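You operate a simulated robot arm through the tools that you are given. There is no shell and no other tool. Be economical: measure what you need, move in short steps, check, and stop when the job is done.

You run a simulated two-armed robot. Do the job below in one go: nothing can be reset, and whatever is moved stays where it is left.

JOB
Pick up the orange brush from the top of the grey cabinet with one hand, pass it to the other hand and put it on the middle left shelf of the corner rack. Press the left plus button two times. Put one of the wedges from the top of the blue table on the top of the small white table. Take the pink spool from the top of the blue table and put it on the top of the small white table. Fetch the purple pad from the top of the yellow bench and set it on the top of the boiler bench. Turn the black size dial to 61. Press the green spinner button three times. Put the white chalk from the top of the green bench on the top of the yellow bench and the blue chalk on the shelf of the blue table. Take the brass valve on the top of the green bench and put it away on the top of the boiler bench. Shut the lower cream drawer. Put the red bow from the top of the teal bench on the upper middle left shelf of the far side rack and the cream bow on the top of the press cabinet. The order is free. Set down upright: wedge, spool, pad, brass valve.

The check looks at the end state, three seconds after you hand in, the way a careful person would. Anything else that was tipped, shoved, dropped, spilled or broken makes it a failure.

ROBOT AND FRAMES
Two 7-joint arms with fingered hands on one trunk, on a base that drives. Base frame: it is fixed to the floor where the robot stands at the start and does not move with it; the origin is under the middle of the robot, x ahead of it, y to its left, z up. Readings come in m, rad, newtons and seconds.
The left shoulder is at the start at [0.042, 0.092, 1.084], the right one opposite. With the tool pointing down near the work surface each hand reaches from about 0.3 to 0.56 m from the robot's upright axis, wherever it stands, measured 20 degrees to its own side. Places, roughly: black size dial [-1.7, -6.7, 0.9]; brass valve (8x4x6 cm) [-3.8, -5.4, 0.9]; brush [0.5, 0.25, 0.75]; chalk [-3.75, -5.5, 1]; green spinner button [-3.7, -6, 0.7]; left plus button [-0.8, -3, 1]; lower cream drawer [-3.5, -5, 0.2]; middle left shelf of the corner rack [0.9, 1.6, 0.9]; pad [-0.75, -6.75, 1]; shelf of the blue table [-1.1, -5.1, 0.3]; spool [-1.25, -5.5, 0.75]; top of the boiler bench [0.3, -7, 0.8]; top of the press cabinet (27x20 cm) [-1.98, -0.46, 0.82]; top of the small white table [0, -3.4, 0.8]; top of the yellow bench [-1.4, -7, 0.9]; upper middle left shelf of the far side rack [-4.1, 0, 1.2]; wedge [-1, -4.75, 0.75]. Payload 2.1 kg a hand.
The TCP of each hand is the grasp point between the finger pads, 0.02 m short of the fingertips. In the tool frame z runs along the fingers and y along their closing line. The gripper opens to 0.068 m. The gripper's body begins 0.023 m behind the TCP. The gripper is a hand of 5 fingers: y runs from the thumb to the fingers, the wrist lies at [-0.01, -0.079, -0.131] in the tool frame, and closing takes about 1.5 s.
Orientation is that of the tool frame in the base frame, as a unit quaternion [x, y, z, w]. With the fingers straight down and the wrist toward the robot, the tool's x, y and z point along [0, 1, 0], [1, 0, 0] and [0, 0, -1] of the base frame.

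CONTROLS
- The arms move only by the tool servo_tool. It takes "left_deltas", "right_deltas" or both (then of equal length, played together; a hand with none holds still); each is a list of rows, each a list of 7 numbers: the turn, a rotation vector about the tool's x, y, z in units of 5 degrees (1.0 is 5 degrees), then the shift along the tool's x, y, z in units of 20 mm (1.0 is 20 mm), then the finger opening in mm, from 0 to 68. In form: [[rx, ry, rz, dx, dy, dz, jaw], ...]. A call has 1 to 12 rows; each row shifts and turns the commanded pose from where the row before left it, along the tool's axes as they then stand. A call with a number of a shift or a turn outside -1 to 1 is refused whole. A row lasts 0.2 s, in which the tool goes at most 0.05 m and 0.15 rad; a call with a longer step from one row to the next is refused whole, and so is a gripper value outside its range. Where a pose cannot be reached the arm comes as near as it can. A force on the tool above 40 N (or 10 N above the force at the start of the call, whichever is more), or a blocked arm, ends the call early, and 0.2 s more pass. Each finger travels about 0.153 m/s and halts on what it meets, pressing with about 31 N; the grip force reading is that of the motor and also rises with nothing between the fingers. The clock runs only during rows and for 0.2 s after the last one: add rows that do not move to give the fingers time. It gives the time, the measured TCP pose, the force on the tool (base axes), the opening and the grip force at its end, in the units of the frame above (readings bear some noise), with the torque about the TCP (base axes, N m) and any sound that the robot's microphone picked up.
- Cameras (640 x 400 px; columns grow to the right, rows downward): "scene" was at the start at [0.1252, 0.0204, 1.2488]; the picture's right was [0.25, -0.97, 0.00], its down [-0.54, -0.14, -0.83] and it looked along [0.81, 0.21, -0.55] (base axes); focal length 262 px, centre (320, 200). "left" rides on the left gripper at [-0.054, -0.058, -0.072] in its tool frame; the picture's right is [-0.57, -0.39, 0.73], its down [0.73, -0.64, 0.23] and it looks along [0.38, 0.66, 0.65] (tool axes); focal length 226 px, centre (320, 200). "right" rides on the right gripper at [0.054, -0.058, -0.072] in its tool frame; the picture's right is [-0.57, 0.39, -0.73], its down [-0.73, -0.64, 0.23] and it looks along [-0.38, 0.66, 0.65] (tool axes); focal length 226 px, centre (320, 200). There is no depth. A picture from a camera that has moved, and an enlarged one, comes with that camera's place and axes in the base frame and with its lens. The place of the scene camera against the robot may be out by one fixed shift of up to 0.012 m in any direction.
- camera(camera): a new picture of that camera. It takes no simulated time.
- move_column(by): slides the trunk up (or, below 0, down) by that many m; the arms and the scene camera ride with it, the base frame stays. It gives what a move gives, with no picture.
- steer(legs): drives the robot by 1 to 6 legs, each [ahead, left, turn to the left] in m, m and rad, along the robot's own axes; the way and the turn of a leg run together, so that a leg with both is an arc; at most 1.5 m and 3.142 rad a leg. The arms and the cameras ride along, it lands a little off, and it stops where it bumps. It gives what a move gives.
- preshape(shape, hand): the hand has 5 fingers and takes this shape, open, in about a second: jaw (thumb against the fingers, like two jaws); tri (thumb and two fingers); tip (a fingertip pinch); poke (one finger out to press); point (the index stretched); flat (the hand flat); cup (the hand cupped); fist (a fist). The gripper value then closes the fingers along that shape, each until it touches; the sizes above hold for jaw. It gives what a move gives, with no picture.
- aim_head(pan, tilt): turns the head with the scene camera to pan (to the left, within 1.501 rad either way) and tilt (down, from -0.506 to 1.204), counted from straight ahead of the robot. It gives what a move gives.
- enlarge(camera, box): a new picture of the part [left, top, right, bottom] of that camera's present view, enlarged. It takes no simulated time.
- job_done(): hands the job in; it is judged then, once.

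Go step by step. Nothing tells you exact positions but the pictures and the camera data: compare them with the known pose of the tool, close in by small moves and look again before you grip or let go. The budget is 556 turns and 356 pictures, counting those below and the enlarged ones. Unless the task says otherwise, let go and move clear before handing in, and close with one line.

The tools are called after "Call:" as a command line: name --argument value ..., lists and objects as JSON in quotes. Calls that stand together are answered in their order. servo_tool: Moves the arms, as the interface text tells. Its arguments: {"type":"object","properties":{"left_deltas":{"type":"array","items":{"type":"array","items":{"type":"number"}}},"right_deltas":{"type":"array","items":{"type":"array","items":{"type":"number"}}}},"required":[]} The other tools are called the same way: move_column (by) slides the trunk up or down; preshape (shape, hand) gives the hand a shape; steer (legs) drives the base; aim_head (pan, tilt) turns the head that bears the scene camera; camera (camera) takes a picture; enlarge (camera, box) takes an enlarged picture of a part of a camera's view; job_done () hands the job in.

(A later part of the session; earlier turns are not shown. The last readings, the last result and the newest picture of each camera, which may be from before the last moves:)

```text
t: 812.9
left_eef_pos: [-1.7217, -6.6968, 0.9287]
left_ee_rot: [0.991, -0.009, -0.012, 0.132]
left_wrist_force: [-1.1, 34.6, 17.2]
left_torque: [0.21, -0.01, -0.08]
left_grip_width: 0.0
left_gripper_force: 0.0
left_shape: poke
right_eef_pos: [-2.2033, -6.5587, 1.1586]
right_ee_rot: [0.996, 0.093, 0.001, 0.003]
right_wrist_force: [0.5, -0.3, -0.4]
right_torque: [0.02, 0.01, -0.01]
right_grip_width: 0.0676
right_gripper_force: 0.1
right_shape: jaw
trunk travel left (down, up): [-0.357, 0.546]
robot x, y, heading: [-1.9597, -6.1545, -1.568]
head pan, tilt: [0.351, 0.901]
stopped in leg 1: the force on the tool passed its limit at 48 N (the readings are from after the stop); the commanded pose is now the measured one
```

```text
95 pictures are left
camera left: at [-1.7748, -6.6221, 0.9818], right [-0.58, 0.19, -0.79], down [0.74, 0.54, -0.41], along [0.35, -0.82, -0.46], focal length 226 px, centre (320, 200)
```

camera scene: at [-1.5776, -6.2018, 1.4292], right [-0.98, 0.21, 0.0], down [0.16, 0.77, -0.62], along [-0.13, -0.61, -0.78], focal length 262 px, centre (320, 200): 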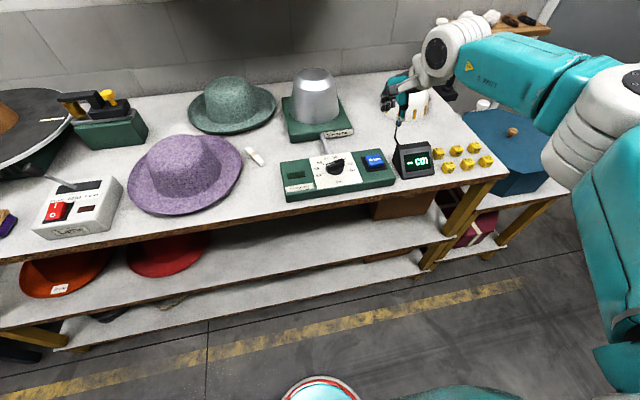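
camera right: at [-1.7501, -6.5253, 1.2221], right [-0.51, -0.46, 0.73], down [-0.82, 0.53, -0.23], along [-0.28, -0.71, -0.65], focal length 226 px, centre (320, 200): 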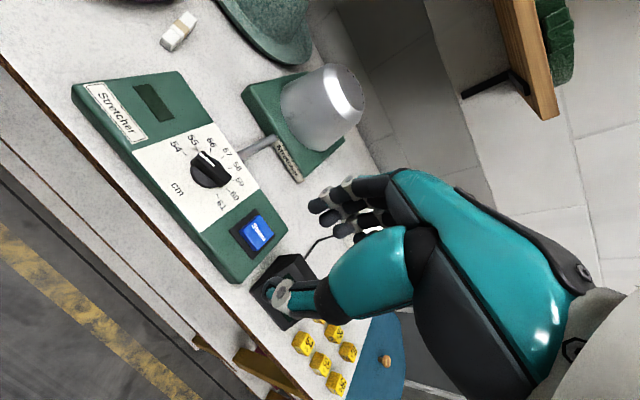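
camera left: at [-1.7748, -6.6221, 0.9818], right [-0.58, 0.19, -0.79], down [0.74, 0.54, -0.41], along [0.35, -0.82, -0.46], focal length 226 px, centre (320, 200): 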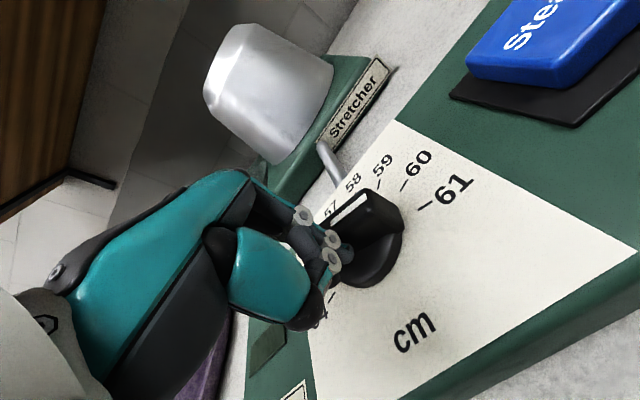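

I use the base for the north-south push: back off, shift the finger 7 mm east toward the tail end, and drive forward.

Call:
steer --legs '[[-0.035, 0, 0]]'

Call:
servo_tool --left_deltas '[[0, 0, 0, 0.4, 0, 0, 0], [0, 0, 0, 0, 0, 0, 0]]'

Call:
camera --camera "left"

```text
t: 813.7
left_eef_pos: [-1.7223, -6.6668, 0.925]
left_ee_rot: [0.991, -0.011, -0.013, 0.132]
left_wrist_force: [-0.2, 0.1, -0.1]
left_torque: [0.04, -0.01, -0.01]
left_grip_width: 0.0001
left_gripper_force: 0.1
left_shape: poke
right_eef_pos: [-2.2024, -6.5316, 1.1571]
right_ee_rot: [0.996, 0.094, -0.001, 0.0]
right_wrist_force: [0.4, -0.3, 0.7]
right_torque: [-0.02, 0.02, -0.02]
right_grip_width: 0.0679
right_gripper_force: 0.0
right_shape: jaw
trunk travel left (down, up): [-0.357, 0.546]
robot x, y, heading: [-1.9564, -6.1208, -1.573]
head pan, tilt: [0.351, 0.901]
```

```text
t: 814.3
left_eef_pos: [-1.7142, -6.6687, 0.9244]
left_ee_rot: [0.991, -0.011, -0.013, 0.132]
left_wrist_force: [0.2, -0.4, 0.3]
left_torque: [0.01, 0.0, 0.0]
left_grip_width: 0.0
left_gripper_force: 0.1
left_shape: poke
right_eef_pos: [-2.2028, -6.5292, 1.1581]
right_ee_rot: [0.996, 0.094, -0.001, 0.0]
right_wrist_force: [-0.3, 0.2, -0.3]
right_torque: [-0.03, -0.01, -0.01]
right_grip_width: 0.0679
right_gripper_force: 0.0
right_shape: jaw
trunk travel left (down, up): [-0.357, 0.546]
robot x, y, heading: [-1.9585, -6.1157, -1.568]
head pan, tilt: [0.351, 0.901]
```

```text
94 pictures are left
camera left: at [-1.7671, -6.593, 0.9788], right [-0.58, 0.2, -0.79], down [0.74, 0.54, -0.41], along [0.35, -0.82, -0.46], focal length 226 px, centre (320, 200)
```

left: 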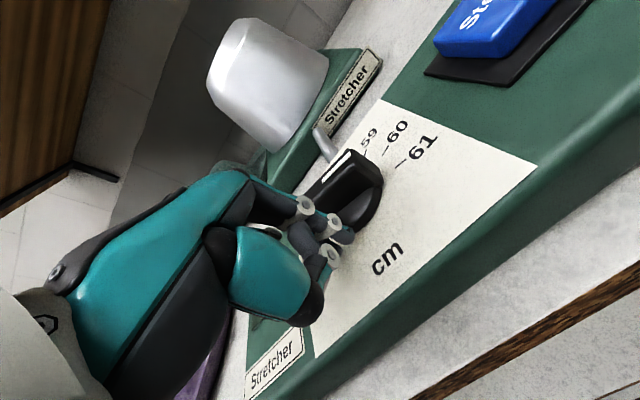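

Call:
steer --legs '[[0.03, 0, 0]]'

Call:
camera --camera "left"

```text
t: 815.2
left_eef_pos: [-1.7149, -6.6956, 0.925]
left_ee_rot: [0.991, -0.011, -0.013, 0.132]
left_wrist_force: [4.3, 13.9, 3.9]
left_torque: [-0.02, -0.03, 0.06]
left_grip_width: 0.0
left_gripper_force: 0.0
left_shape: poke
right_eef_pos: [-2.2035, -6.5588, 1.1582]
right_ee_rot: [0.996, 0.094, 0.0, 0.001]
right_wrist_force: [0.4, 0.4, 0.6]
right_torque: [0.03, -0.05, 0.0]
right_grip_width: 0.068
right_gripper_force: 0.0
right_shape: jaw
trunk travel left (down, up): [-0.357, 0.546]
robot x, y, heading: [-1.9611, -6.1527, -1.57]
head pan, tilt: [0.351, 0.901]
```

```text
93 pictures are left
camera left: at [-1.7663, -6.621, 0.9798], right [-0.58, 0.2, -0.79], down [0.74, 0.54, -0.41], along [0.35, -0.82, -0.46], focal length 226 px, centre (320, 200)
```

left: 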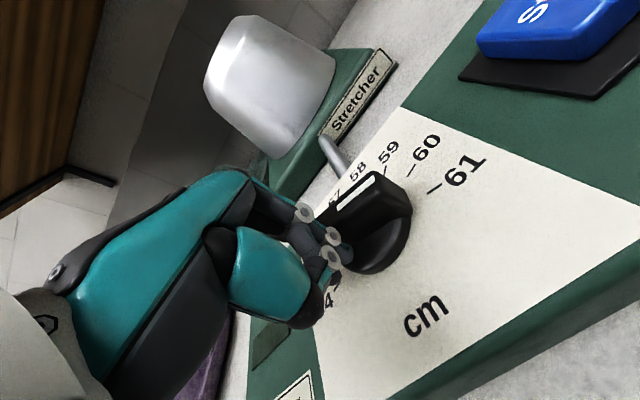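

It advances (≈59). I keep nudging forward.

Call:
steer --legs '[[0.015, 0, 0]]'

Call:
camera --camera "left"

```text
t: 816.0
left_eef_pos: [-1.7108, -6.7008, 0.9273]
left_ee_rot: [0.991, -0.007, -0.011, 0.13]
left_wrist_force: [-2.1, 37.4, 18.4]
left_torque: [0.21, -0.01, -0.09]
left_grip_width: 0.0
left_gripper_force: 0.0
left_shape: poke
right_eef_pos: [-2.2021, -6.5653, 1.1604]
right_ee_rot: [0.995, 0.096, 0.001, 0.005]
right_wrist_force: [0.6, -0.1, -0.6]
right_torque: [-0.02, -0.04, 0.0]
right_grip_width: 0.068
right_gripper_force: 0.1
right_shape: jaw
trunk travel left (down, up): [-0.357, 0.546]
robot x, y, heading: [-1.9593, -6.1598, -1.566]
head pan, tilt: [0.351, 0.901]
stopped in leg 1: the force on the tool passed its limit at 55 N (the readings are from after the stop); the commanded pose is now the measured one
```

```text
92 pictures are left
camera left: at [-1.7633, -6.6268, 0.9819], right [-0.58, 0.2, -0.79], down [0.73, 0.55, -0.4], along [0.35, -0.81, -0.46], focal length 226 px, centre (320, 200)
```

left: 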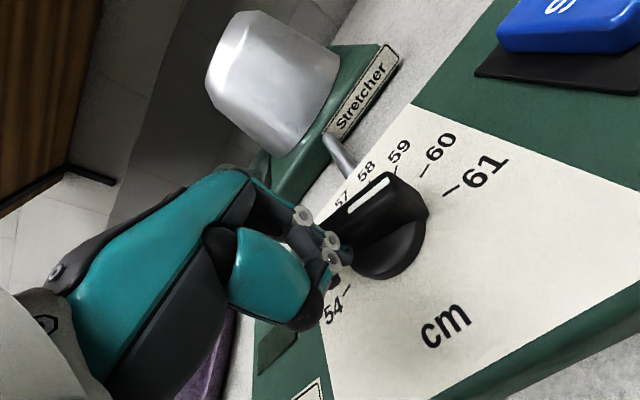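

The finger pushes on the knob's disc; I raise it 9 mm to bear on the bar and push again.

Call:
steer --legs '[[-0.02, 0, 0]]'

Call:
move_column --by 0.01

Call:
steer --legs '[[0.028, 0, 0]]'

Call:
camera --camera "left"

```text
t: 816.8
left_eef_pos: [-1.7122, -6.6865, 0.9235]
left_ee_rot: [0.992, -0.008, -0.012, 0.129]
left_wrist_force: [-0.2, 2.9, 1.3]
left_torque: [-0.02, -0.02, -0.02]
left_grip_width: 0.0002
left_gripper_force: 0.0
left_shape: poke
right_eef_pos: [-2.2022, -6.552, 1.1574]
right_ee_rot: [0.996, 0.094, 0.0, 0.001]
right_wrist_force: [-0.4, 0.1, -0.2]
right_torque: [-0.02, -0.02, 0.0]
right_grip_width: 0.068
right_gripper_force: 0.0
right_shape: jaw
trunk travel left (down, up): [-0.357, 0.546]
robot x, y, heading: [-1.9582, -6.1361, -1.568]
head pan, tilt: [0.351, 0.901]
```

```text
t: 817.4
left_eef_pos: [-1.712, -6.6854, 0.9321]
left_ee_rot: [0.992, -0.008, -0.012, 0.128]
left_wrist_force: [-0.2, 0.0, -0.6]
left_torque: [-0.01, 0.0, -0.05]
left_grip_width: 0.0001
left_gripper_force: 0.1
left_shape: poke
right_eef_pos: [-2.2023, -6.5525, 1.1678]
right_ee_rot: [0.996, 0.094, 0.0, 0.002]
right_wrist_force: [0.3, 0.7, -0.1]
right_torque: [-0.01, 0.0, 0.03]
right_grip_width: 0.0682
right_gripper_force: 0.1
right_shape: jaw
trunk travel left (down, up): [-0.367, 0.536]
robot x, y, heading: [-1.9561, -6.1407, -1.571]
head pan, tilt: [0.351, 0.901]
```

```text
t: 818.3
left_eef_pos: [-1.7084, -6.7017, 0.9361]
left_ee_rot: [0.992, -0.005, -0.011, 0.128]
left_wrist_force: [-2.8, 29.7, 18.8]
left_torque: [0.4, -0.02, 0.05]
left_grip_width: 0.0
left_gripper_force: 0.1
left_shape: poke
right_eef_pos: [-2.2003, -6.5702, 1.1698]
right_ee_rot: [0.995, 0.097, 0.0, 0.003]
right_wrist_force: [-0.6, 0.4, 0.9]
right_torque: [0.0, 0.01, 0.01]
right_grip_width: 0.0678
right_gripper_force: 0.1
right_shape: jaw
trunk travel left (down, up): [-0.367, 0.536]
robot x, y, heading: [-1.9606, -6.1623, -1.564]
head pan, tilt: [0.351, 0.901]
stopped in leg 1: the force on the tool passed its limit at 45 N (the readings are from after the stop); the commanded pose is now the measured one
```

```text
91 pictures are left
camera left: at [-1.7615, -6.6281, 0.991], right [-0.58, 0.2, -0.79], down [0.73, 0.55, -0.4], along [0.36, -0.81, -0.46], focal length 226 px, centre (320, 200)
```

left: 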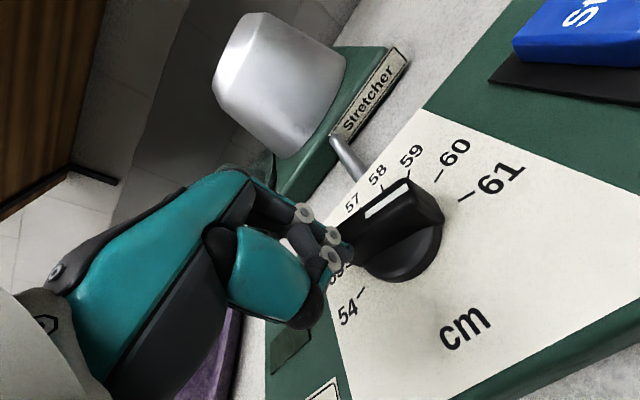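

Call:
steer --legs '[[-0.015, 0, 0]]'

Call:
move_column --by 0.006

Call:
steer --legs '[[0.025, 0, 0]]'

Call:
camera --camera "left"

```text
t: 819.1
left_eef_pos: [-1.7066, -6.6897, 0.934]
left_ee_rot: [0.992, -0.005, -0.011, 0.127]
left_wrist_force: [7.7, 18.7, 10.9]
left_torque: [0.08, -0.11, 0.23]
left_grip_width: 0.0001
left_gripper_force: 0.0
left_shape: poke
right_eef_pos: [-2.1997, -6.5574, 1.1686]
right_ee_rot: [0.995, 0.097, -0.001, 0.003]
right_wrist_force: [0.1, -0.2, -0.4]
right_torque: [0.01, 0.02, 0.02]
right_grip_width: 0.0678
right_gripper_force: 0.1
right_shape: jaw
trunk travel left (down, up): [-0.367, 0.536]
robot x, y, heading: [-1.9604, -6.1467, -1.56]
head pan, tilt: [0.351, 0.901]
```

```text
t: 819.6
left_eef_pos: [-1.7088, -6.6915, 0.938]
left_ee_rot: [0.992, -0.005, -0.011, 0.125]
left_wrist_force: [-0.3, -0.2, -0.3]
left_torque: [0.02, 0.0, -0.02]
left_grip_width: 0.0001
left_gripper_force: 0.1
left_shape: poke
right_eef_pos: [-2.1994, -6.5605, 1.1727]
right_ee_rot: [0.995, 0.096, 0.0, 0.001]
right_wrist_force: [0.2, -0.4, 0.0]
right_torque: [-0.04, -0.01, -0.03]
right_grip_width: 0.0682
right_gripper_force: 0.1
right_shape: jaw
trunk travel left (down, up): [-0.373, 0.53]
robot x, y, heading: [-1.9561, -6.1487, -1.564]
head pan, tilt: [0.351, 0.901]
```

```text
t: 820.4
left_eef_pos: [-1.7071, -6.7145, 0.9415]
left_ee_rot: [0.992, -0.004, -0.009, 0.127]
left_wrist_force: [2.8, 1.9, 22.8]
left_torque: [-0.06, -0.2, -0.03]
left_grip_width: 0.0
left_gripper_force: 0.1
left_shape: poke
right_eef_pos: [-2.2006, -6.5825, 1.175]
right_ee_rot: [0.995, 0.096, 0.0, 0.002]
right_wrist_force: [0.3, -0.5, 0.1]
right_torque: [-0.02, 0.01, 0.03]
right_grip_width: 0.068
right_gripper_force: 0.0
right_shape: jaw
trunk travel left (down, up): [-0.373, 0.53]
robot x, y, heading: [-1.9558, -6.1746, -1.568]
head pan, tilt: [0.351, 0.901]
```

```text
90 pictures are left
camera left: at [-1.7609, -6.6407, 0.9958], right [-0.58, 0.2, -0.79], down [0.73, 0.55, -0.4], along [0.36, -0.81, -0.46], focal length 226 px, centre (320, 200)
```

left: 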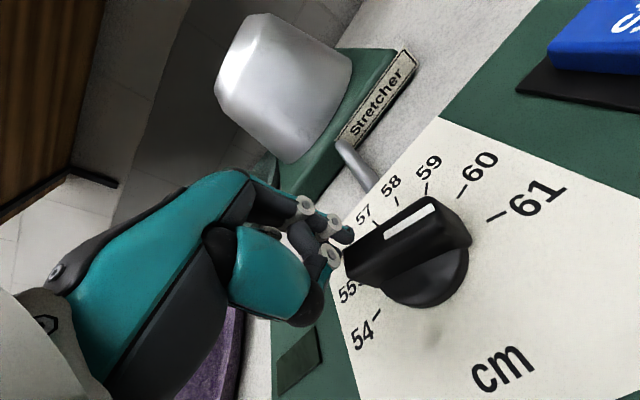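

The pointer now looks close to 61. I lift the finger clear and check from above.

Call:
move_column --by 0.12

Call:
steer --legs '[[-0.12, 0, 0], [0, 0.35, 0]]'

Call:
aim_head --pan -0.25 --tilt 0.9

Call:
camera --camera "scene"

```text
t: 821.9
left_eef_pos: [-1.7073, -6.7144, 1.0797]
left_ee_rot: [0.989, -0.004, -0.01, 0.146]
left_wrist_force: [-0.2, 0.0, 0.7]
left_torque: [0.01, -0.02, 0.05]
left_grip_width: 0.0
left_gripper_force: 0.1
left_shape: poke
right_eef_pos: [-2.198, -6.5852, 1.2924]
right_ee_rot: [0.995, 0.097, 0.0, 0.0]
right_wrist_force: [-0.4, 0.2, 0.8]
right_torque: [0.01, 0.02, 0.06]
right_grip_width: 0.068
right_gripper_force: 0.1
right_shape: jaw
trunk travel left (down, up): [-0.493, 0.41]
robot x, y, heading: [-1.9612, -6.1726, -1.567]
head pan, tilt: [0.351, 0.901]
```

```text
t: 825.0
left_eef_pos: [-1.3648, -6.5921, 1.0787]
left_ee_rot: [0.989, -0.006, -0.011, 0.145]
left_wrist_force: [0.0, -0.5, 1.0]
left_torque: [-0.01, 0.03, -0.01]
left_grip_width: 0.0001
left_gripper_force: 0.1
left_shape: poke
right_eef_pos: [-1.8564, -6.4618, 1.293]
right_ee_rot: [0.995, 0.096, 0.0, 0.001]
right_wrist_force: [-0.5, 0.0, -0.9]
right_torque: [-0.01, 0.05, -0.02]
right_grip_width: 0.0678
right_gripper_force: 0.1
right_shape: jaw
trunk travel left (down, up): [-0.493, 0.41]
robot x, y, heading: [-1.6134, -6.0478, -1.561]
head pan, tilt: [0.351, 0.901]
```

```text
t: 826.0
left_eef_pos: [-1.3633, -6.592, 1.0793]
left_ee_rot: [0.989, -0.005, -0.01, 0.145]
left_wrist_force: [0.4, 0.1, 0.2]
left_torque: [0.0, 0.02, -0.01]
left_grip_width: 0.0
left_gripper_force: 0.1
left_shape: poke
right_eef_pos: [-1.8573, -6.4645, 1.2937]
right_ee_rot: [0.995, 0.096, 0.001, 0.001]
right_wrist_force: [-0.3, -0.1, 0.3]
right_torque: [-0.04, 0.0, 0.03]
right_grip_width: 0.0679
right_gripper_force: 0.1
right_shape: jaw
trunk travel left (down, up): [-0.493, 0.41]
robot x, y, heading: [-1.6142, -6.0503, -1.566]
head pan, tilt: [-0.25, 0.901]
```

```text
89 pictures are left
camera scene: at [-1.6335, -6.1466, 1.3921], right [-0.97, 0.24, 0.0], down [0.19, 0.76, -0.62], along [-0.15, -0.6, -0.78], focal length 262 px, centre (320, 200)
```

scene: 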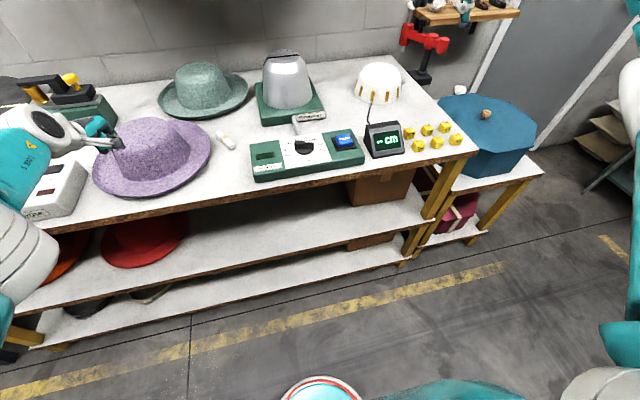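

Call:
enlarge --camera "scene" --box '[240, 120, 370, 190]'

```text
4.92 times, centred on (305, 155) of scene
camera zoom: at [-1.6335, -6.1466, 1.3921], right [-0.97, 0.24, 0.0], down [0.19, 0.76, -0.62], along [-0.15, -0.6, -0.78], focal length 1290 px, centre (394, 422)
```

zoom: 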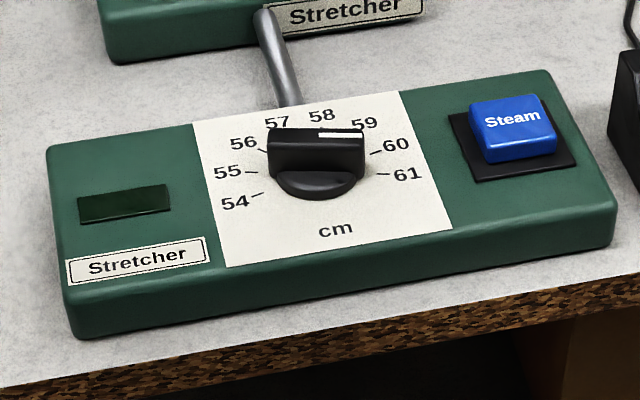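

The dial reads 61. Next the purple pad: I raise the trunk, move east along the yellow bench, and look.

Call:
move_column --by 0.15

Call:
steer --legs '[[0.05, 0.6, 0], [0, 0.35, 0]]'

Call:
aim_head --pan 0.0 --tilt 0.75

Call:
camera --camera "scene"

Call:
camera --camera "right"

```text
t: 827.8
left_eef_pos: [-1.3638, -6.5904, 1.2401]
left_ee_rot: [0.988, -0.005, -0.01, 0.155]
left_wrist_force: [-1.5, 0.9, 0.5]
left_torque: [-0.01, 0.0, 0.01]
left_grip_width: 0.0
left_gripper_force: 0.0
left_shape: poke
right_eef_pos: [-1.8563, -6.4633, 1.4423]
right_ee_rot: [0.995, 0.096, 0.001, 0.001]
right_wrist_force: [0.7, 1.5, -1.0]
right_torque: [-0.02, -0.04, 0.02]
right_grip_width: 0.068
right_gripper_force: 0.0
right_shape: jaw
trunk travel left (down, up): [-0.643, 0.26]
robot x, y, heading: [-1.6181, -6.0528, -1.563]
head pan, tilt: [-0.25, 0.901]
```

```text
t: 833.0
left_eef_pos: [-0.4102, -6.6282, 1.2406]
left_ee_rot: [0.988, 0.0, -0.01, 0.156]
left_wrist_force: [-0.1, -1.2, 0.9]
left_torque: [0.01, -0.02, 0.0]
left_grip_width: 0.0
left_gripper_force: 0.0
left_shape: poke
right_eef_pos: [-0.9044, -6.5046, 1.4432]
right_ee_rot: [0.995, 0.101, 0.0, 0.001]
right_wrist_force: [-0.5, 0.1, -0.9]
right_torque: [0.02, -0.01, -0.01]
right_grip_width: 0.0678
right_gripper_force: 0.1
right_shape: jaw
trunk travel left (down, up): [-0.643, 0.26]
robot x, y, heading: [-0.6666, -6.0879, -1.554]
head pan, tilt: [-0.25, 0.901]
```

```text
t: 833.8
left_eef_pos: [-0.4097, -6.6276, 1.2418]
left_ee_rot: [0.988, -0.001, -0.009, 0.156]
left_wrist_force: [0.6, 0.6, -0.2]
left_torque: [0.0, 0.01, -0.02]
left_grip_width: 0.0001
left_gripper_force: 0.1
left_shape: poke
right_eef_pos: [-0.9053, -6.5048, 1.443]
right_ee_rot: [0.995, 0.101, -0.001, 0.001]
right_wrist_force: [0.3, -0.1, 0.8]
right_torque: [0.01, 0.01, -0.02]
right_grip_width: 0.068
right_gripper_force: 0.2
right_shape: jaw
trunk travel left (down, up): [-0.643, 0.26]
robot x, y, heading: [-0.6663, -6.088, -1.557]
head pan, tilt: [0.0, 0.75]
```

```text
87 pictures are left
camera scene: at [-0.6654, -6.1884, 1.5543], right [-1.0, -0.01, 0.0], down [-0.01, 0.68, -0.73], along [0.01, -0.73, -0.68], focal length 262 px, centre (320, 200)
```

scene: 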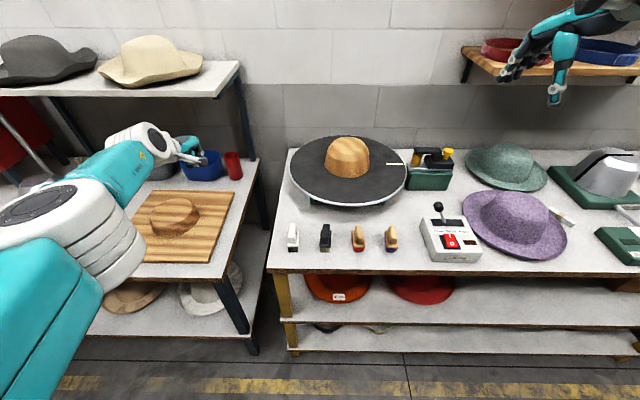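

```text
86 pictures are left
camera right: at [-0.8622, -6.4383, 1.5159], right [-0.48, -0.49, 0.73], down [-0.85, 0.48, -0.23], along [-0.24, -0.73, -0.64], focal length 226 px, centre (320, 200)
```

right: 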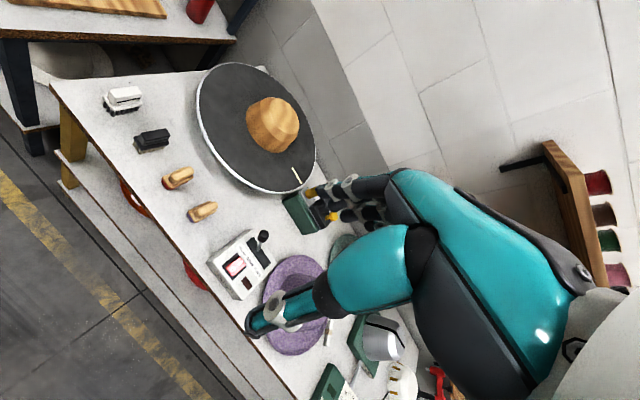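

Call:
enlarge --camera "scene" --box '[270, 205, 430, 275]'

Call:
enlarge --camera "right" --box '[140, 140, 260, 240]'

```text
4.00 times, centred on (350, 240) of scene
camera zoom: at [-0.6654, -6.1884, 1.5543], right [-1.0, -0.01, 0.0], down [-0.01, 0.68, -0.73], along [0.01, -0.73, -0.68], focal length 1048 px, centre (200, 40)
```

zoom: 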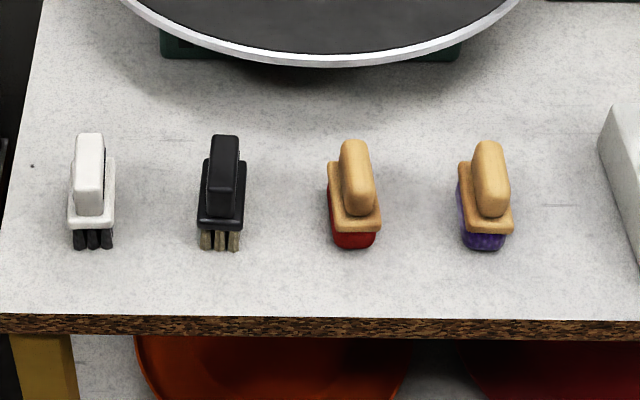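

```text
4.00 times, centred on (200, 190) of right
camera zoom: at [-0.8622, -6.4383, 1.5159], right [-0.48, -0.49, 0.73], down [-0.85, 0.48, -0.23], along [-0.24, -0.73, -0.64], focal length 904 px, centre (800, 240)
```

zoom: 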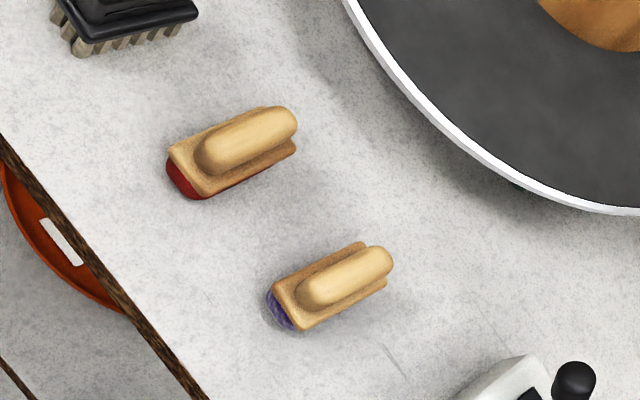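

The pad sits at [−0.881, −6.708], its handle running front-back. I turn the right hand 90° clockwise, lift the left one, and move up.

Call:
servo_tool --right_deltas '[[0, 0, 1, 0, 0, 0, 68], [0, 0, 1, 0, 0, 0, 68], [0, 0, 1, 0, 0, 0, 68], [0, 0, 1, 0, 0, 0, 68], [0, 0, 1, 0, 0, 0, 68], [0, 0, 1, 0, 0, 0, 68], [0, 0, 1, 0, 0, 0, 68], [0, 0, 1, 0, 0, 0, 68], [0, 0, 1, 0, 0, 0, 68], [0, 0, 1, 0, 0, 0, 68]]' --left_deltas '[[0, 0, 0, 0, 0.26, -0.96, 0], [0, 0, 0, 0, 0.26, -0.96, 0], [0, 0, 0, 0, 0.26, -0.96, 0], [0, 0, 0, 0, 0.26, -0.96, 0], [0, 0, 0, 0, 0.26, -0.96, 0], [0, 0, 0, 0, 0.26, -0.96, 0], [0, 0, 0, 0, 0.26, -0.96, 0], [0, 0, 0, 0, 0.26, -0.96, 0], [0, 0, 0, 0, 0, 0, 0], [0, 0, 0, 0, 0, 0, 0]]'

Call:
servo_tool --right_deltas '[[0, 0, 1, 0, 0, 0, 68], [0, 0, 1, 0, 0, 0, 68], [0, 0, 1, 0, 0, 0, 68], [0, 0, 1, 0, 0, 0, 68], [0, 0, 1, 0, 0, 0, 68], [0, 0, 1, 0, 0, 0, 68], [0, 0, 1, 0, 0, 0, 68], [0, 0, 1, 0, 0, 0, 68], [0, 0, 1, 0, 0, 0, 68], [0, 0, 1, 0, 0, 0, 68], [0, 0, 0, 0, 0, 0, 68]]'

Call:
steer --legs '[[0.17, 0, -0.015]]'

Call:
move_column --by -0.3

Call:
camera --camera "right"

```text
t: 836.0
left_eef_pos: [-0.4085, -6.6214, 1.3946]
left_ee_rot: [0.988, -0.001, -0.009, 0.154]
left_wrist_force: [-0.4, 0.8, -0.4]
left_torque: [-0.01, -0.01, 0.01]
left_grip_width: 0.0
left_gripper_force: 0.0
left_shape: poke
left hand out of reach, approached as far as the arm can: row 2, 8
right_eef_pos: [-0.9048, -6.5053, 1.4422]
right_ee_rot: [0.944, -0.33, 0.0, 0.001]
right_wrist_force: [-0.4, -0.1, 0.5]
right_torque: [-0.02, -0.01, -0.01]
right_grip_width: 0.0679
right_gripper_force: 0.1
right_shape: jaw
trunk travel left (down, up): [-0.643, 0.26]
robot x, y, heading: [-0.6681, -6.0927, -1.553]
head pan, tilt: [0.0, 0.75]
```

```text
t: 838.4
left_eef_pos: [-0.4073, -6.62, 1.3952]
left_ee_rot: [0.988, -0.001, -0.009, 0.155]
left_wrist_force: [0.1, 1.1, -0.7]
left_torque: [0.0, 0.0, 0.02]
left_grip_width: 0.0
left_gripper_force: 0.1
left_shape: poke
right_eef_pos: [-0.9033, -6.5047, 1.4438]
right_ee_rot: [0.716, -0.698, 0.002, 0.001]
right_wrist_force: [0.7, 0.3, -0.1]
right_torque: [-0.01, 0.03, 0.0]
right_grip_width: 0.0677
right_gripper_force: 0.0
right_shape: jaw
trunk travel left (down, up): [-0.643, 0.26]
robot x, y, heading: [-0.6659, -6.0903, -1.553]
head pan, tilt: [0.0, 0.75]
```

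```text
t: 839.8
left_eef_pos: [-0.4172, -6.7935, 1.3946]
left_ee_rot: [0.988, -0.01, -0.01, 0.155]
left_wrist_force: [-0.3, 0.5, 0.0]
left_torque: [0.02, -0.02, 0.02]
left_grip_width: 0.0
left_gripper_force: 0.1
left_shape: poke
right_eef_pos: [-0.9115, -6.6681, 1.4432]
right_ee_rot: [0.71, -0.704, 0.0, 0.0]
right_wrist_force: [0.0, 0.4, 0.5]
right_torque: [-0.01, 0.01, 0.01]
right_grip_width: 0.0678
right_gripper_force: 0.1
right_shape: jaw
trunk travel left (down, up): [-0.643, 0.26]
robot x, y, heading: [-0.6629, -6.2598, -1.576]
head pan, tilt: [0.0, 0.75]
```

```text
t: 842.8
left_eef_pos: [-0.4164, -6.7988, 1.0819]
left_ee_rot: [0.99, -0.011, -0.012, 0.142]
left_wrist_force: [-0.6, 0.4, -0.3]
left_torque: [-0.04, 0.01, 0.04]
left_grip_width: 0.0002
left_gripper_force: 0.1
left_shape: poke
right_eef_pos: [-0.9103, -6.6668, 1.1431]
right_ee_rot: [0.71, -0.704, 0.001, 0.001]
right_wrist_force: [0.0, -0.3, 0.9]
right_torque: [-0.01, -0.01, -0.01]
right_grip_width: 0.0679
right_gripper_force: 0.1
right_shape: jaw
trunk travel left (down, up): [-0.343, 0.56]
robot x, y, heading: [-0.6661, -6.2556, -1.576]
head pan, tilt: [0.0, 0.75]
```

```text
83 pictures are left
camera right: at [-0.8518, -6.7218, 1.2163], right [-0.39, 0.56, 0.73], down [0.63, 0.74, -0.23], along [-0.67, 0.37, -0.65], focal length 226 px, centre (320, 200)
```

right: 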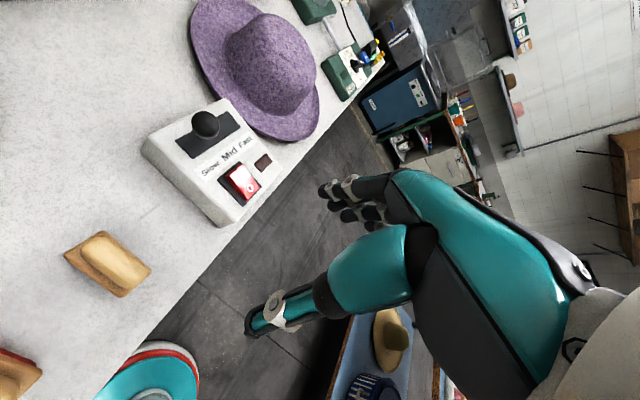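

Aligned. I shift over the pad and descend with a reduced opening.

Call:
servo_tool --right_deltas '[[0, 0, -0.6, 0.8, -0.5, 0.5, 50], [0, 0, -0.6, 0.8, -0.5, 0.9, 50], [0, 0, 0, 0.65, -0.55, 0.9, 50], [0, 0, 0, 0, 0, 0.9, 50], [0, 0, 0, 0, 0, 0.9, 50], [0, 0, 0, 0, 0, 0.9, 50], [0, 0, 0, 0, 0, 0.9, 50], [0, 0, 0, 0, 0, 0.9, 50], [0, 0, 0, 0, 0, 0.8, 50], [0, 0, 0, 0, 0, 0.5, 50], [0, 0, 0, 0, 0, 0, 50]]'

Call:
camera --camera "right"

```text
t: 845.2
left_eef_pos: [-0.4175, -6.7986, 1.0825]
left_ee_rot: [0.99, -0.011, -0.012, 0.143]
left_wrist_force: [0.3, 0.4, 0.8]
left_torque: [0.01, 0.02, -0.01]
left_grip_width: 0.0001
left_gripper_force: 0.0
left_shape: poke
right_eef_pos: [-0.876, -6.7095, 0.9815]
right_ee_rot: [0.746, -0.666, 0.001, 0.001]
right_wrist_force: [-0.1, -0.1, 0.3]
right_torque: [-0.02, 0.0, -0.02]
right_grip_width: 0.0502
right_gripper_force: 0.1
right_shape: jaw
trunk travel left (down, up): [-0.343, 0.56]
robot x, y, heading: [-0.6647, -6.2584, -1.578]
head pan, tilt: [0.0, 0.75]
```

```text
82 pictures are left
camera right: at [-0.8128, -6.7591, 1.0541], right [-0.45, 0.52, 0.73], down [0.55, 0.8, -0.23], along [-0.7, 0.3, -0.65], focal length 226 px, centre (320, 200)
```

right: 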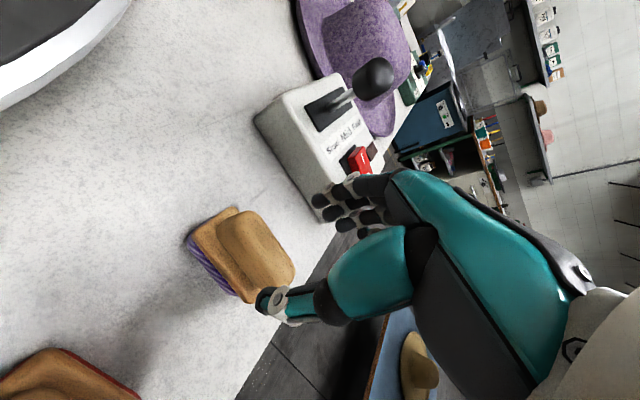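

Call:
servo_tool --right_deltas '[[0, 0, 0, 0.25, 0, 0.6, 50], [0, 0, 0, 0, 0, 0.7, 50], [0, 0, 0, 0, 0, 0.7, 50], [0, 0, 0, 0, 0, 0, 40], [0, 0, 0, 0, 0, 0, 25], [0, 0, 0, 0, 0, 0, 10], [0, 0, 0, 0, 0, 0, 0], [0, 0, 0, 0, 0, 0, 0], [0, 0, 0, 0, 0, 0, 0], [0, 0, 0, 0, 0, 0, 0], [0, 0, 0, 0, 0, 0, 0]]'

Call:
camera --camera "right"

```text
t: 847.6
left_eef_pos: [-0.4168, -6.7984, 1.0812]
left_ee_rot: [0.99, -0.012, -0.011, 0.143]
left_wrist_force: [-1.0, -0.2, -0.4]
left_torque: [0.03, -0.01, -0.02]
left_grip_width: 0.0002
left_gripper_force: 0.0
left_shape: poke
right_eef_pos: [-0.8761, -6.7146, 0.9418]
right_ee_rot: [0.746, -0.666, 0.001, 0.0]
right_wrist_force: [0.3, 0.1, -0.9]
right_torque: [0.0, -0.01, -0.03]
right_grip_width: 0.0137
right_gripper_force: 31.1
right_shape: jaw
trunk travel left (down, up): [-0.343, 0.56]
robot x, y, heading: [-0.6638, -6.2566, -1.575]
head pan, tilt: [0.0, 0.75]
```

```text
81 pictures are left
camera right: at [-0.8122, -6.764, 1.0147], right [-0.45, 0.52, 0.73], down [0.55, 0.8, -0.23], along [-0.7, 0.3, -0.65], focal length 226 px, centre (320, 200)
```

right: 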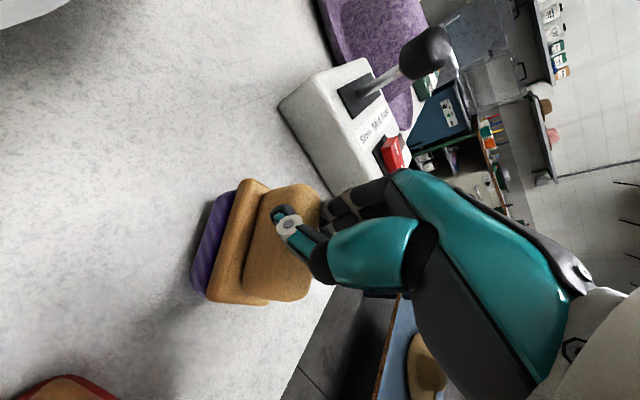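

Held. I lift and move to the boiler bench.

Call:
move_column --by 0.25

Call:
steer --legs '[[-0.15, 0, 0], [0, 0.8, 0]]'

Call:
aim_head --pan 0.0 --tilt 0.7

Call:
camera --camera "scene"

```text
t: 850.2
left_eef_pos: [-0.4168, -6.7941, 1.3432]
left_ee_rot: [0.988, -0.011, -0.012, 0.153]
left_wrist_force: [0.3, -0.4, -0.3]
left_torque: [0.03, -0.04, 0.02]
left_grip_width: 0.0
left_gripper_force: 0.1
left_shape: poke
right_eef_pos: [-0.876, -6.7156, 1.1906]
right_ee_rot: [0.746, -0.666, 0.0, 0.0]
right_wrist_force: [-0.5, 0.2, -1.0]
right_torque: [0.02, 0.01, -0.03]
right_grip_width: 0.0135
right_gripper_force: 31.0
right_shape: jaw
trunk travel left (down, up): [-0.593, 0.31]
robot x, y, heading: [-0.6657, -6.2545, -1.578]
head pan, tilt: [0.0, 0.75]
```

```text
t: 855.5
left_eef_pos: [0.3867, -6.6473, 1.3423]
left_ee_rot: [0.988, -0.008, -0.011, 0.153]
left_wrist_force: [-0.1, -0.4, -0.1]
left_torque: [0.02, -0.02, 0.0]
left_grip_width: 0.0
left_gripper_force: 0.1
left_shape: poke
right_eef_pos: [-0.0737, -6.5715, 1.1918]
right_ee_rot: [0.748, -0.664, 0.001, 0.001]
right_wrist_force: [-0.3, -0.7, -1.2]
right_torque: [0.01, 0.03, 0.01]
right_grip_width: 0.0136
right_gripper_force: 31.0
right_shape: jaw
trunk travel left (down, up): [-0.593, 0.31]
robot x, y, heading: [0.1342, -6.1135, -1.568]
head pan, tilt: [0.0, 0.75]
```

```text
t: 856.1
left_eef_pos: [0.3857, -6.646, 1.3413]
left_ee_rot: [0.988, -0.008, -0.012, 0.153]
left_wrist_force: [0.2, 0.7, 0.4]
left_torque: [-0.02, 0.04, 0.0]
left_grip_width: 0.0002
left_gripper_force: 0.2
left_shape: poke
right_eef_pos: [-0.0734, -6.5703, 1.1909]
right_ee_rot: [0.748, -0.663, 0.001, 0.001]
right_wrist_force: [-0.4, -1.1, -1.4]
right_torque: [-0.02, 0.01, 0.0]
right_grip_width: 0.0134
right_gripper_force: 31.3
right_shape: jaw
trunk travel left (down, up): [-0.593, 0.31]
robot x, y, heading: [0.1329, -6.113, -1.57]
head pan, tilt: [0.0, 0.7]
```

```text
80 pictures are left
camera scene: at [0.1342, -6.2132, 1.5085], right [-1.0, 0.0, 0.0], down [0.0, 0.64, -0.76], along [0.0, -0.76, -0.64], focal length 262 px, centre (320, 200)
```

scene: 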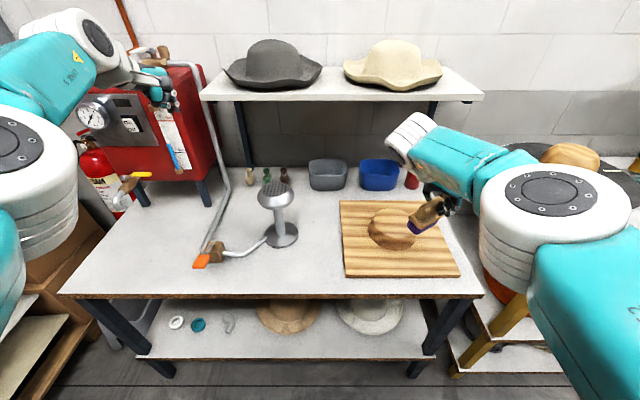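

The boiler bench has a free strip between the steam nozzle and the wooden board (x 0.06–0.19). I tuck the left arm, then position the pad over it.

Call:
servo_tool --left_deltas '[[0, 0, 1, 0, 0, 0, 0], [0, 0, 1, 0, 0, 0, 0], [0, 0, 1, 0, 0, 0, 0], [0, 0, 1, 0, 0, 0, 0], [0, 0, 1, 0, 0, 0, 0], [0, 0, 1, 0, 0, 0, 0], [0, 0, 1, 0, 0, 0, 0], [0, 0, 1, 0, 0, 0, 0], [0, 0, 0, 0, 0, 0, 0]]'

Call:
servo_tool --left_deltas '[[0, 0, 0, -0.8, -0.85, -0.5, 0], [0, 0, 0, -0.8, -0.85, -0.5, 0], [0, 0, 0, -0.8, -0.85, -0.5, 0], [0, 0, 0, -0.8, -0.85, -0.5, 0], [0, 0, 0, -0.8, -0.85, -0.5, 0], [0, 0, 0, -0.8, -0.85, -0.5, 0], [0, 0, 0, -0.8, -0.85, -0.5, 0], [0, 0, 0, 0, 0, 0, 0]]'

Call:
steer --legs '[[0, 0.2, 0], [0.2, 0, 0]]'

Call:
camera --camera "scene"

Call:
camera --camera "right"

```text
t: 858.1
left_eef_pos: [0.3677, -6.6138, 1.3231]
left_ee_rot: [0.925, -0.347, 0.041, 0.148]
left_wrist_force: [-0.8, -0.5, 0.3]
left_torque: [-0.02, -0.01, 0.02]
left_grip_width: 0.0
left_gripper_force: 0.0
left_shape: poke
left hand out of reach, approached as far as the arm can: row 1, 2, 3, 4, 5, 6, 7, 8
right_eef_pos: [-0.0737, -6.5703, 1.1918]
right_ee_rot: [0.748, -0.664, 0.0, 0.0]
right_wrist_force: [0.1, -0.4, -1.0]
right_torque: [0.02, -0.01, 0.0]
right_grip_width: 0.0135
right_gripper_force: 30.8
right_shape: jaw
trunk travel left (down, up): [-0.593, 0.31]
robot x, y, heading: [0.1353, -6.1129, -1.569]
head pan, tilt: [0.0, 0.7]
```

```text
t: 859.9
left_eef_pos: [0.4252, -6.5693, 1.3748]
left_ee_rot: [0.926, -0.347, 0.041, 0.147]
left_wrist_force: [0.1, 0.4, -0.7]
left_torque: [0.02, 0.04, 0.0]
left_grip_width: 0.0001
left_gripper_force: 0.0
left_shape: poke
left hand out of reach, approached as far as the arm can: row 1, 2, 3, 4, 5, 6, 7
right_eef_pos: [-0.0755, -6.571, 1.1919]
right_ee_rot: [0.748, -0.664, 0.0, 0.0]
right_wrist_force: [-0.1, 0.2, -1.1]
right_torque: [-0.02, -0.01, 0.0]
right_grip_width: 0.0136
right_gripper_force: 30.7
right_shape: jaw
trunk travel left (down, up): [-0.593, 0.31]
robot x, y, heading: [0.1355, -6.1107, -1.575]
head pan, tilt: [0.0, 0.7]
```

```text
t: 862.7
left_eef_pos: [0.628, -6.7675, 1.3738]
left_ee_rot: [0.926, -0.345, 0.041, 0.147]
left_wrist_force: [-0.1, -0.8, 0.4]
left_torque: [0.0, 0.01, -0.05]
left_grip_width: 0.0
left_gripper_force: 0.1
left_shape: poke
right_eef_pos: [0.1307, -6.7696, 1.1919]
right_ee_rot: [0.75, -0.662, 0.001, 0.001]
right_wrist_force: [0.7, 0.0, -1.9]
right_torque: [-0.01, -0.01, 0.01]
right_grip_width: 0.0131
right_gripper_force: 30.6
right_shape: jaw
trunk travel left (down, up): [-0.593, 0.31]
robot x, y, heading: [0.3343, -6.307, -1.561]
head pan, tilt: [0.0, 0.7]
```

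```text
79 pictures are left
camera scene: at [0.3369, -6.4112, 1.5084], right [-1.0, -0.01, 0.0], down [-0.01, 0.65, -0.76], along [0.01, -0.76, -0.65], focal length 262 px, centre (320, 200)
```

scene: 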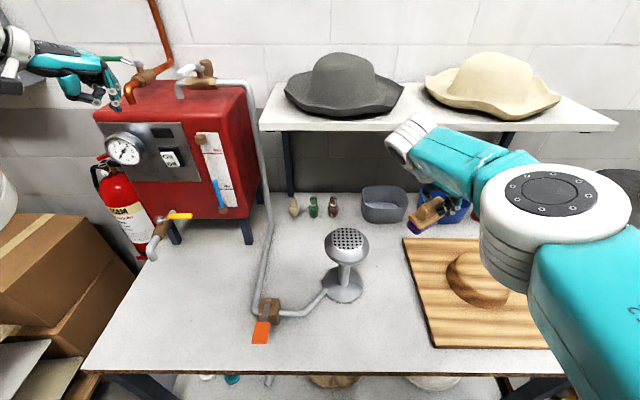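

```text
78 pictures are left
camera right: at [0.1952, -6.8176, 1.2638], right [-0.45, 0.51, 0.73], down [0.54, 0.81, -0.23], along [-0.71, 0.29, -0.65], focal length 226 px, centre (320, 200)
```

right: 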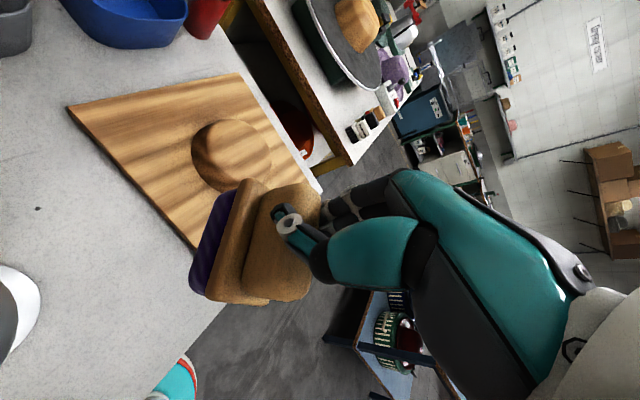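

Well placed between nozzle and board. I lower with the trunk.

Call:
move_column --by -0.28

Call:
camera --camera "right"

Call:
move_column --by -0.02

```text
t: 865.5
left_eef_pos: [0.6295, -6.785, 1.0611]
left_ee_rot: [0.931, -0.346, 0.027, 0.111]
left_wrist_force: [0.0, -0.2, 0.2]
left_torque: [-0.01, 0.02, 0.01]
left_grip_width: 0.0
left_gripper_force: 0.1
left_shape: poke
right_eef_pos: [0.1296, -6.7676, 0.9126]
right_ee_rot: [0.75, -0.662, 0.0, 0.001]
right_wrist_force: [0.3, 0.0, -0.5]
right_torque: [0.01, -0.04, -0.03]
right_grip_width: 0.0133
right_gripper_force: 31.1
right_shape: jaw
trunk travel left (down, up): [-0.313, 0.59]
robot x, y, heading: [0.3349, -6.3086, -1.569]
head pan, tilt: [0.0, 0.7]
```

```text
77 pictures are left
camera right: at [0.1952, -6.8165, 0.9845], right [-0.45, 0.52, 0.73], down [0.54, 0.81, -0.23], along [-0.7, 0.29, -0.65], focal length 226 px, centre (320, 200)
```

right: 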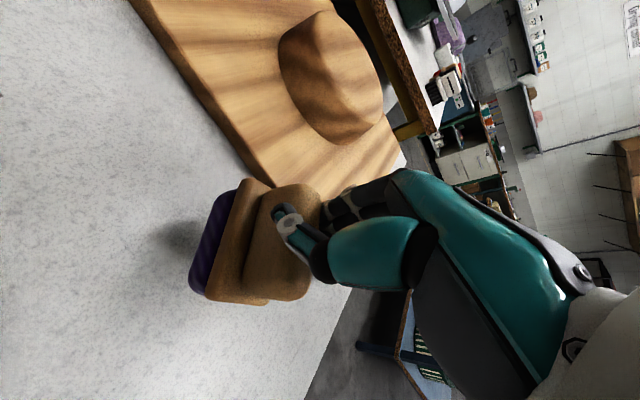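

```text
t: 866.2
left_eef_pos: [0.6306, -6.7868, 1.042]
left_ee_rot: [0.931, -0.346, 0.026, 0.111]
left_wrist_force: [-0.1, 1.2, -0.6]
left_torque: [0.01, -0.02, -0.02]
left_grip_width: 0.0
left_gripper_force: 0.0
left_shape: poke
right_eef_pos: [0.13, -6.7681, 0.8923]
right_ee_rot: [0.75, -0.661, 0.001, 0.0]
right_wrist_force: [-0.2, -0.2, -1.1]
right_torque: [0.02, 0.01, 0.02]
right_grip_width: 0.0131
right_gripper_force: 31.3
right_shape: jaw
trunk travel left (down, up): [-0.293, 0.61]
robot x, y, heading: [0.3336, -6.309, -1.566]
head pan, tilt: [0.0, 0.7]
```

Call:
move_column --by -0.012

Call:
move_column --by -0.008

```text
t: 866.8
left_eef_pos: [0.6298, -6.7865, 1.0289]
left_ee_rot: [0.931, -0.347, 0.026, 0.109]
left_wrist_force: [-0.1, 0.8, -0.3]
left_torque: [-0.02, 0.01, 0.03]
left_grip_width: 0.0
left_gripper_force: 0.0
left_shape: poke
right_eef_pos: [0.1305, -6.7692, 0.8792]
right_ee_rot: [0.749, -0.662, 0.001, 0.001]
right_wrist_force: [0.1, -0.1, -1.4]
right_torque: [0.0, -0.02, 0.0]
right_grip_width: 0.0135
right_gripper_force: 31.6
right_shape: jaw
trunk travel left (down, up): [-0.281, 0.622]
robot x, y, heading: [0.3366, -6.3063, -1.562]
head pan, tilt: [0.0, 0.7]
```

```text
t: 867.4
left_eef_pos: [0.6321, -6.7858, 1.0226]
left_ee_rot: [0.931, -0.348, 0.026, 0.111]
left_wrist_force: [-0.1, -0.4, -0.2]
left_torque: [-0.03, 0.01, 0.02]
left_grip_width: 0.0
left_gripper_force: 0.1
left_shape: poke
right_eef_pos: [0.1311, -6.7675, 0.8741]
right_ee_rot: [0.75, -0.661, 0.002, 0.003]
right_wrist_force: [1.0, 0.3, 32.1]
right_torque: [-0.32, 0.23, 0.1]
right_grip_width: 0.015
right_gripper_force: 31.1
right_shape: jaw
trunk travel left (down, up): [-0.273, 0.63]
robot x, y, heading: [0.3319, -6.3094, -1.564]
head pan, tilt: [0.0, 0.7]
```

Contact. I ease up 3 mm, open, and rise.

Call:
move_column --by 0.003

Call:
servo_tool --right_deltas '[[0, 0, 0, 0, 0, 0, 20], [0, 0, 0, 0, 0, 0, 28], [0, 0, 0, 0, 0, -0.2, 36], [0, 0, 0, 0, 0, -0.2, 45], [0, 0, 0, 0, 0, 0, 50], [0, 0, 0, 0, 0, 0, 50]]'

Call:
move_column --by 0.15

Call:
camera --camera "right"

```text
t: 867.9
left_eef_pos: [0.6309, -6.7864, 1.0265]
left_ee_rot: [0.931, -0.346, 0.026, 0.11]
left_wrist_force: [0.6, -0.4, 0.4]
left_torque: [0.0, 0.0, 0.05]
left_grip_width: 0.0
left_gripper_force: 0.0
left_shape: poke
right_eef_pos: [0.1301, -6.7669, 0.8758]
right_ee_rot: [0.749, -0.662, 0.002, 0.001]
right_wrist_force: [0.8, 1.0, 19.0]
right_torque: [-0.19, 0.16, 0.06]
right_grip_width: 0.0151
right_gripper_force: 31.1
right_shape: jaw
trunk travel left (down, up): [-0.276, 0.627]
robot x, y, heading: [0.3351, -6.3125, -1.563]
head pan, tilt: [0.0, 0.7]
```

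```text
t: 869.3
left_eef_pos: [0.6305, -6.788, 1.0254]
left_ee_rot: [0.931, -0.347, 0.026, 0.109]
left_wrist_force: [0.6, 0.6, -0.5]
left_torque: [0.01, 0.04, -0.02]
left_grip_width: 0.0001
left_gripper_force: 0.0
left_shape: poke
right_eef_pos: [0.1295, -6.7682, 0.8827]
right_ee_rot: [0.749, -0.662, 0.001, 0.0]
right_wrist_force: [-0.6, 0.5, 0.0]
right_torque: [0.03, -0.01, 0.01]
right_grip_width: 0.0498
right_gripper_force: 0.1
right_shape: jaw
trunk travel left (down, up): [-0.276, 0.627]
robot x, y, heading: [0.3382, -6.3084, -1.565]
head pan, tilt: [0.0, 0.7]
```

```text
t: 871.0
left_eef_pos: [0.6304, -6.7757, 1.1963]
left_ee_rot: [0.928, -0.347, 0.035, 0.132]
left_wrist_force: [0.3, -1.2, -0.3]
left_torque: [-0.02, -0.01, -0.02]
left_grip_width: 0.0
left_gripper_force: 0.0
left_shape: poke
right_eef_pos: [0.131, -6.769, 1.0331]
right_ee_rot: [0.749, -0.662, 0.0, 0.001]
right_wrist_force: [0.4, 0.6, 0.8]
right_torque: [-0.01, 0.0, 0.01]
right_grip_width: 0.0497
right_gripper_force: 0.1
right_shape: jaw
trunk travel left (down, up): [-0.426, 0.477]
robot x, y, heading: [0.3339, -6.31, -1.562]
head pan, tilt: [0.0, 0.7]
```

```text
76 pictures are left
camera right: at [0.1952, -6.8167, 1.1051], right [-0.45, 0.52, 0.73], down [0.54, 0.81, -0.23], along [-0.71, 0.29, -0.65], focal length 226 px, centre (320, 200)
```

right: 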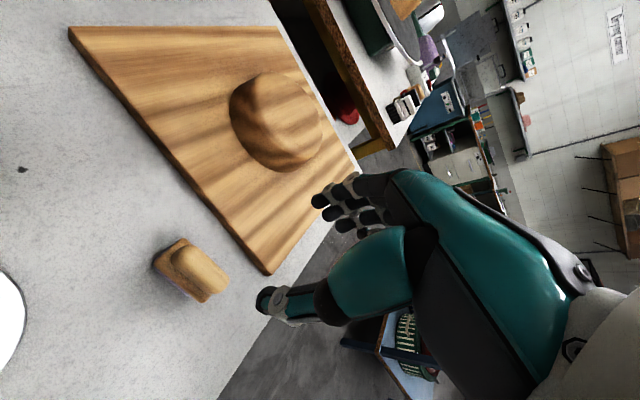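

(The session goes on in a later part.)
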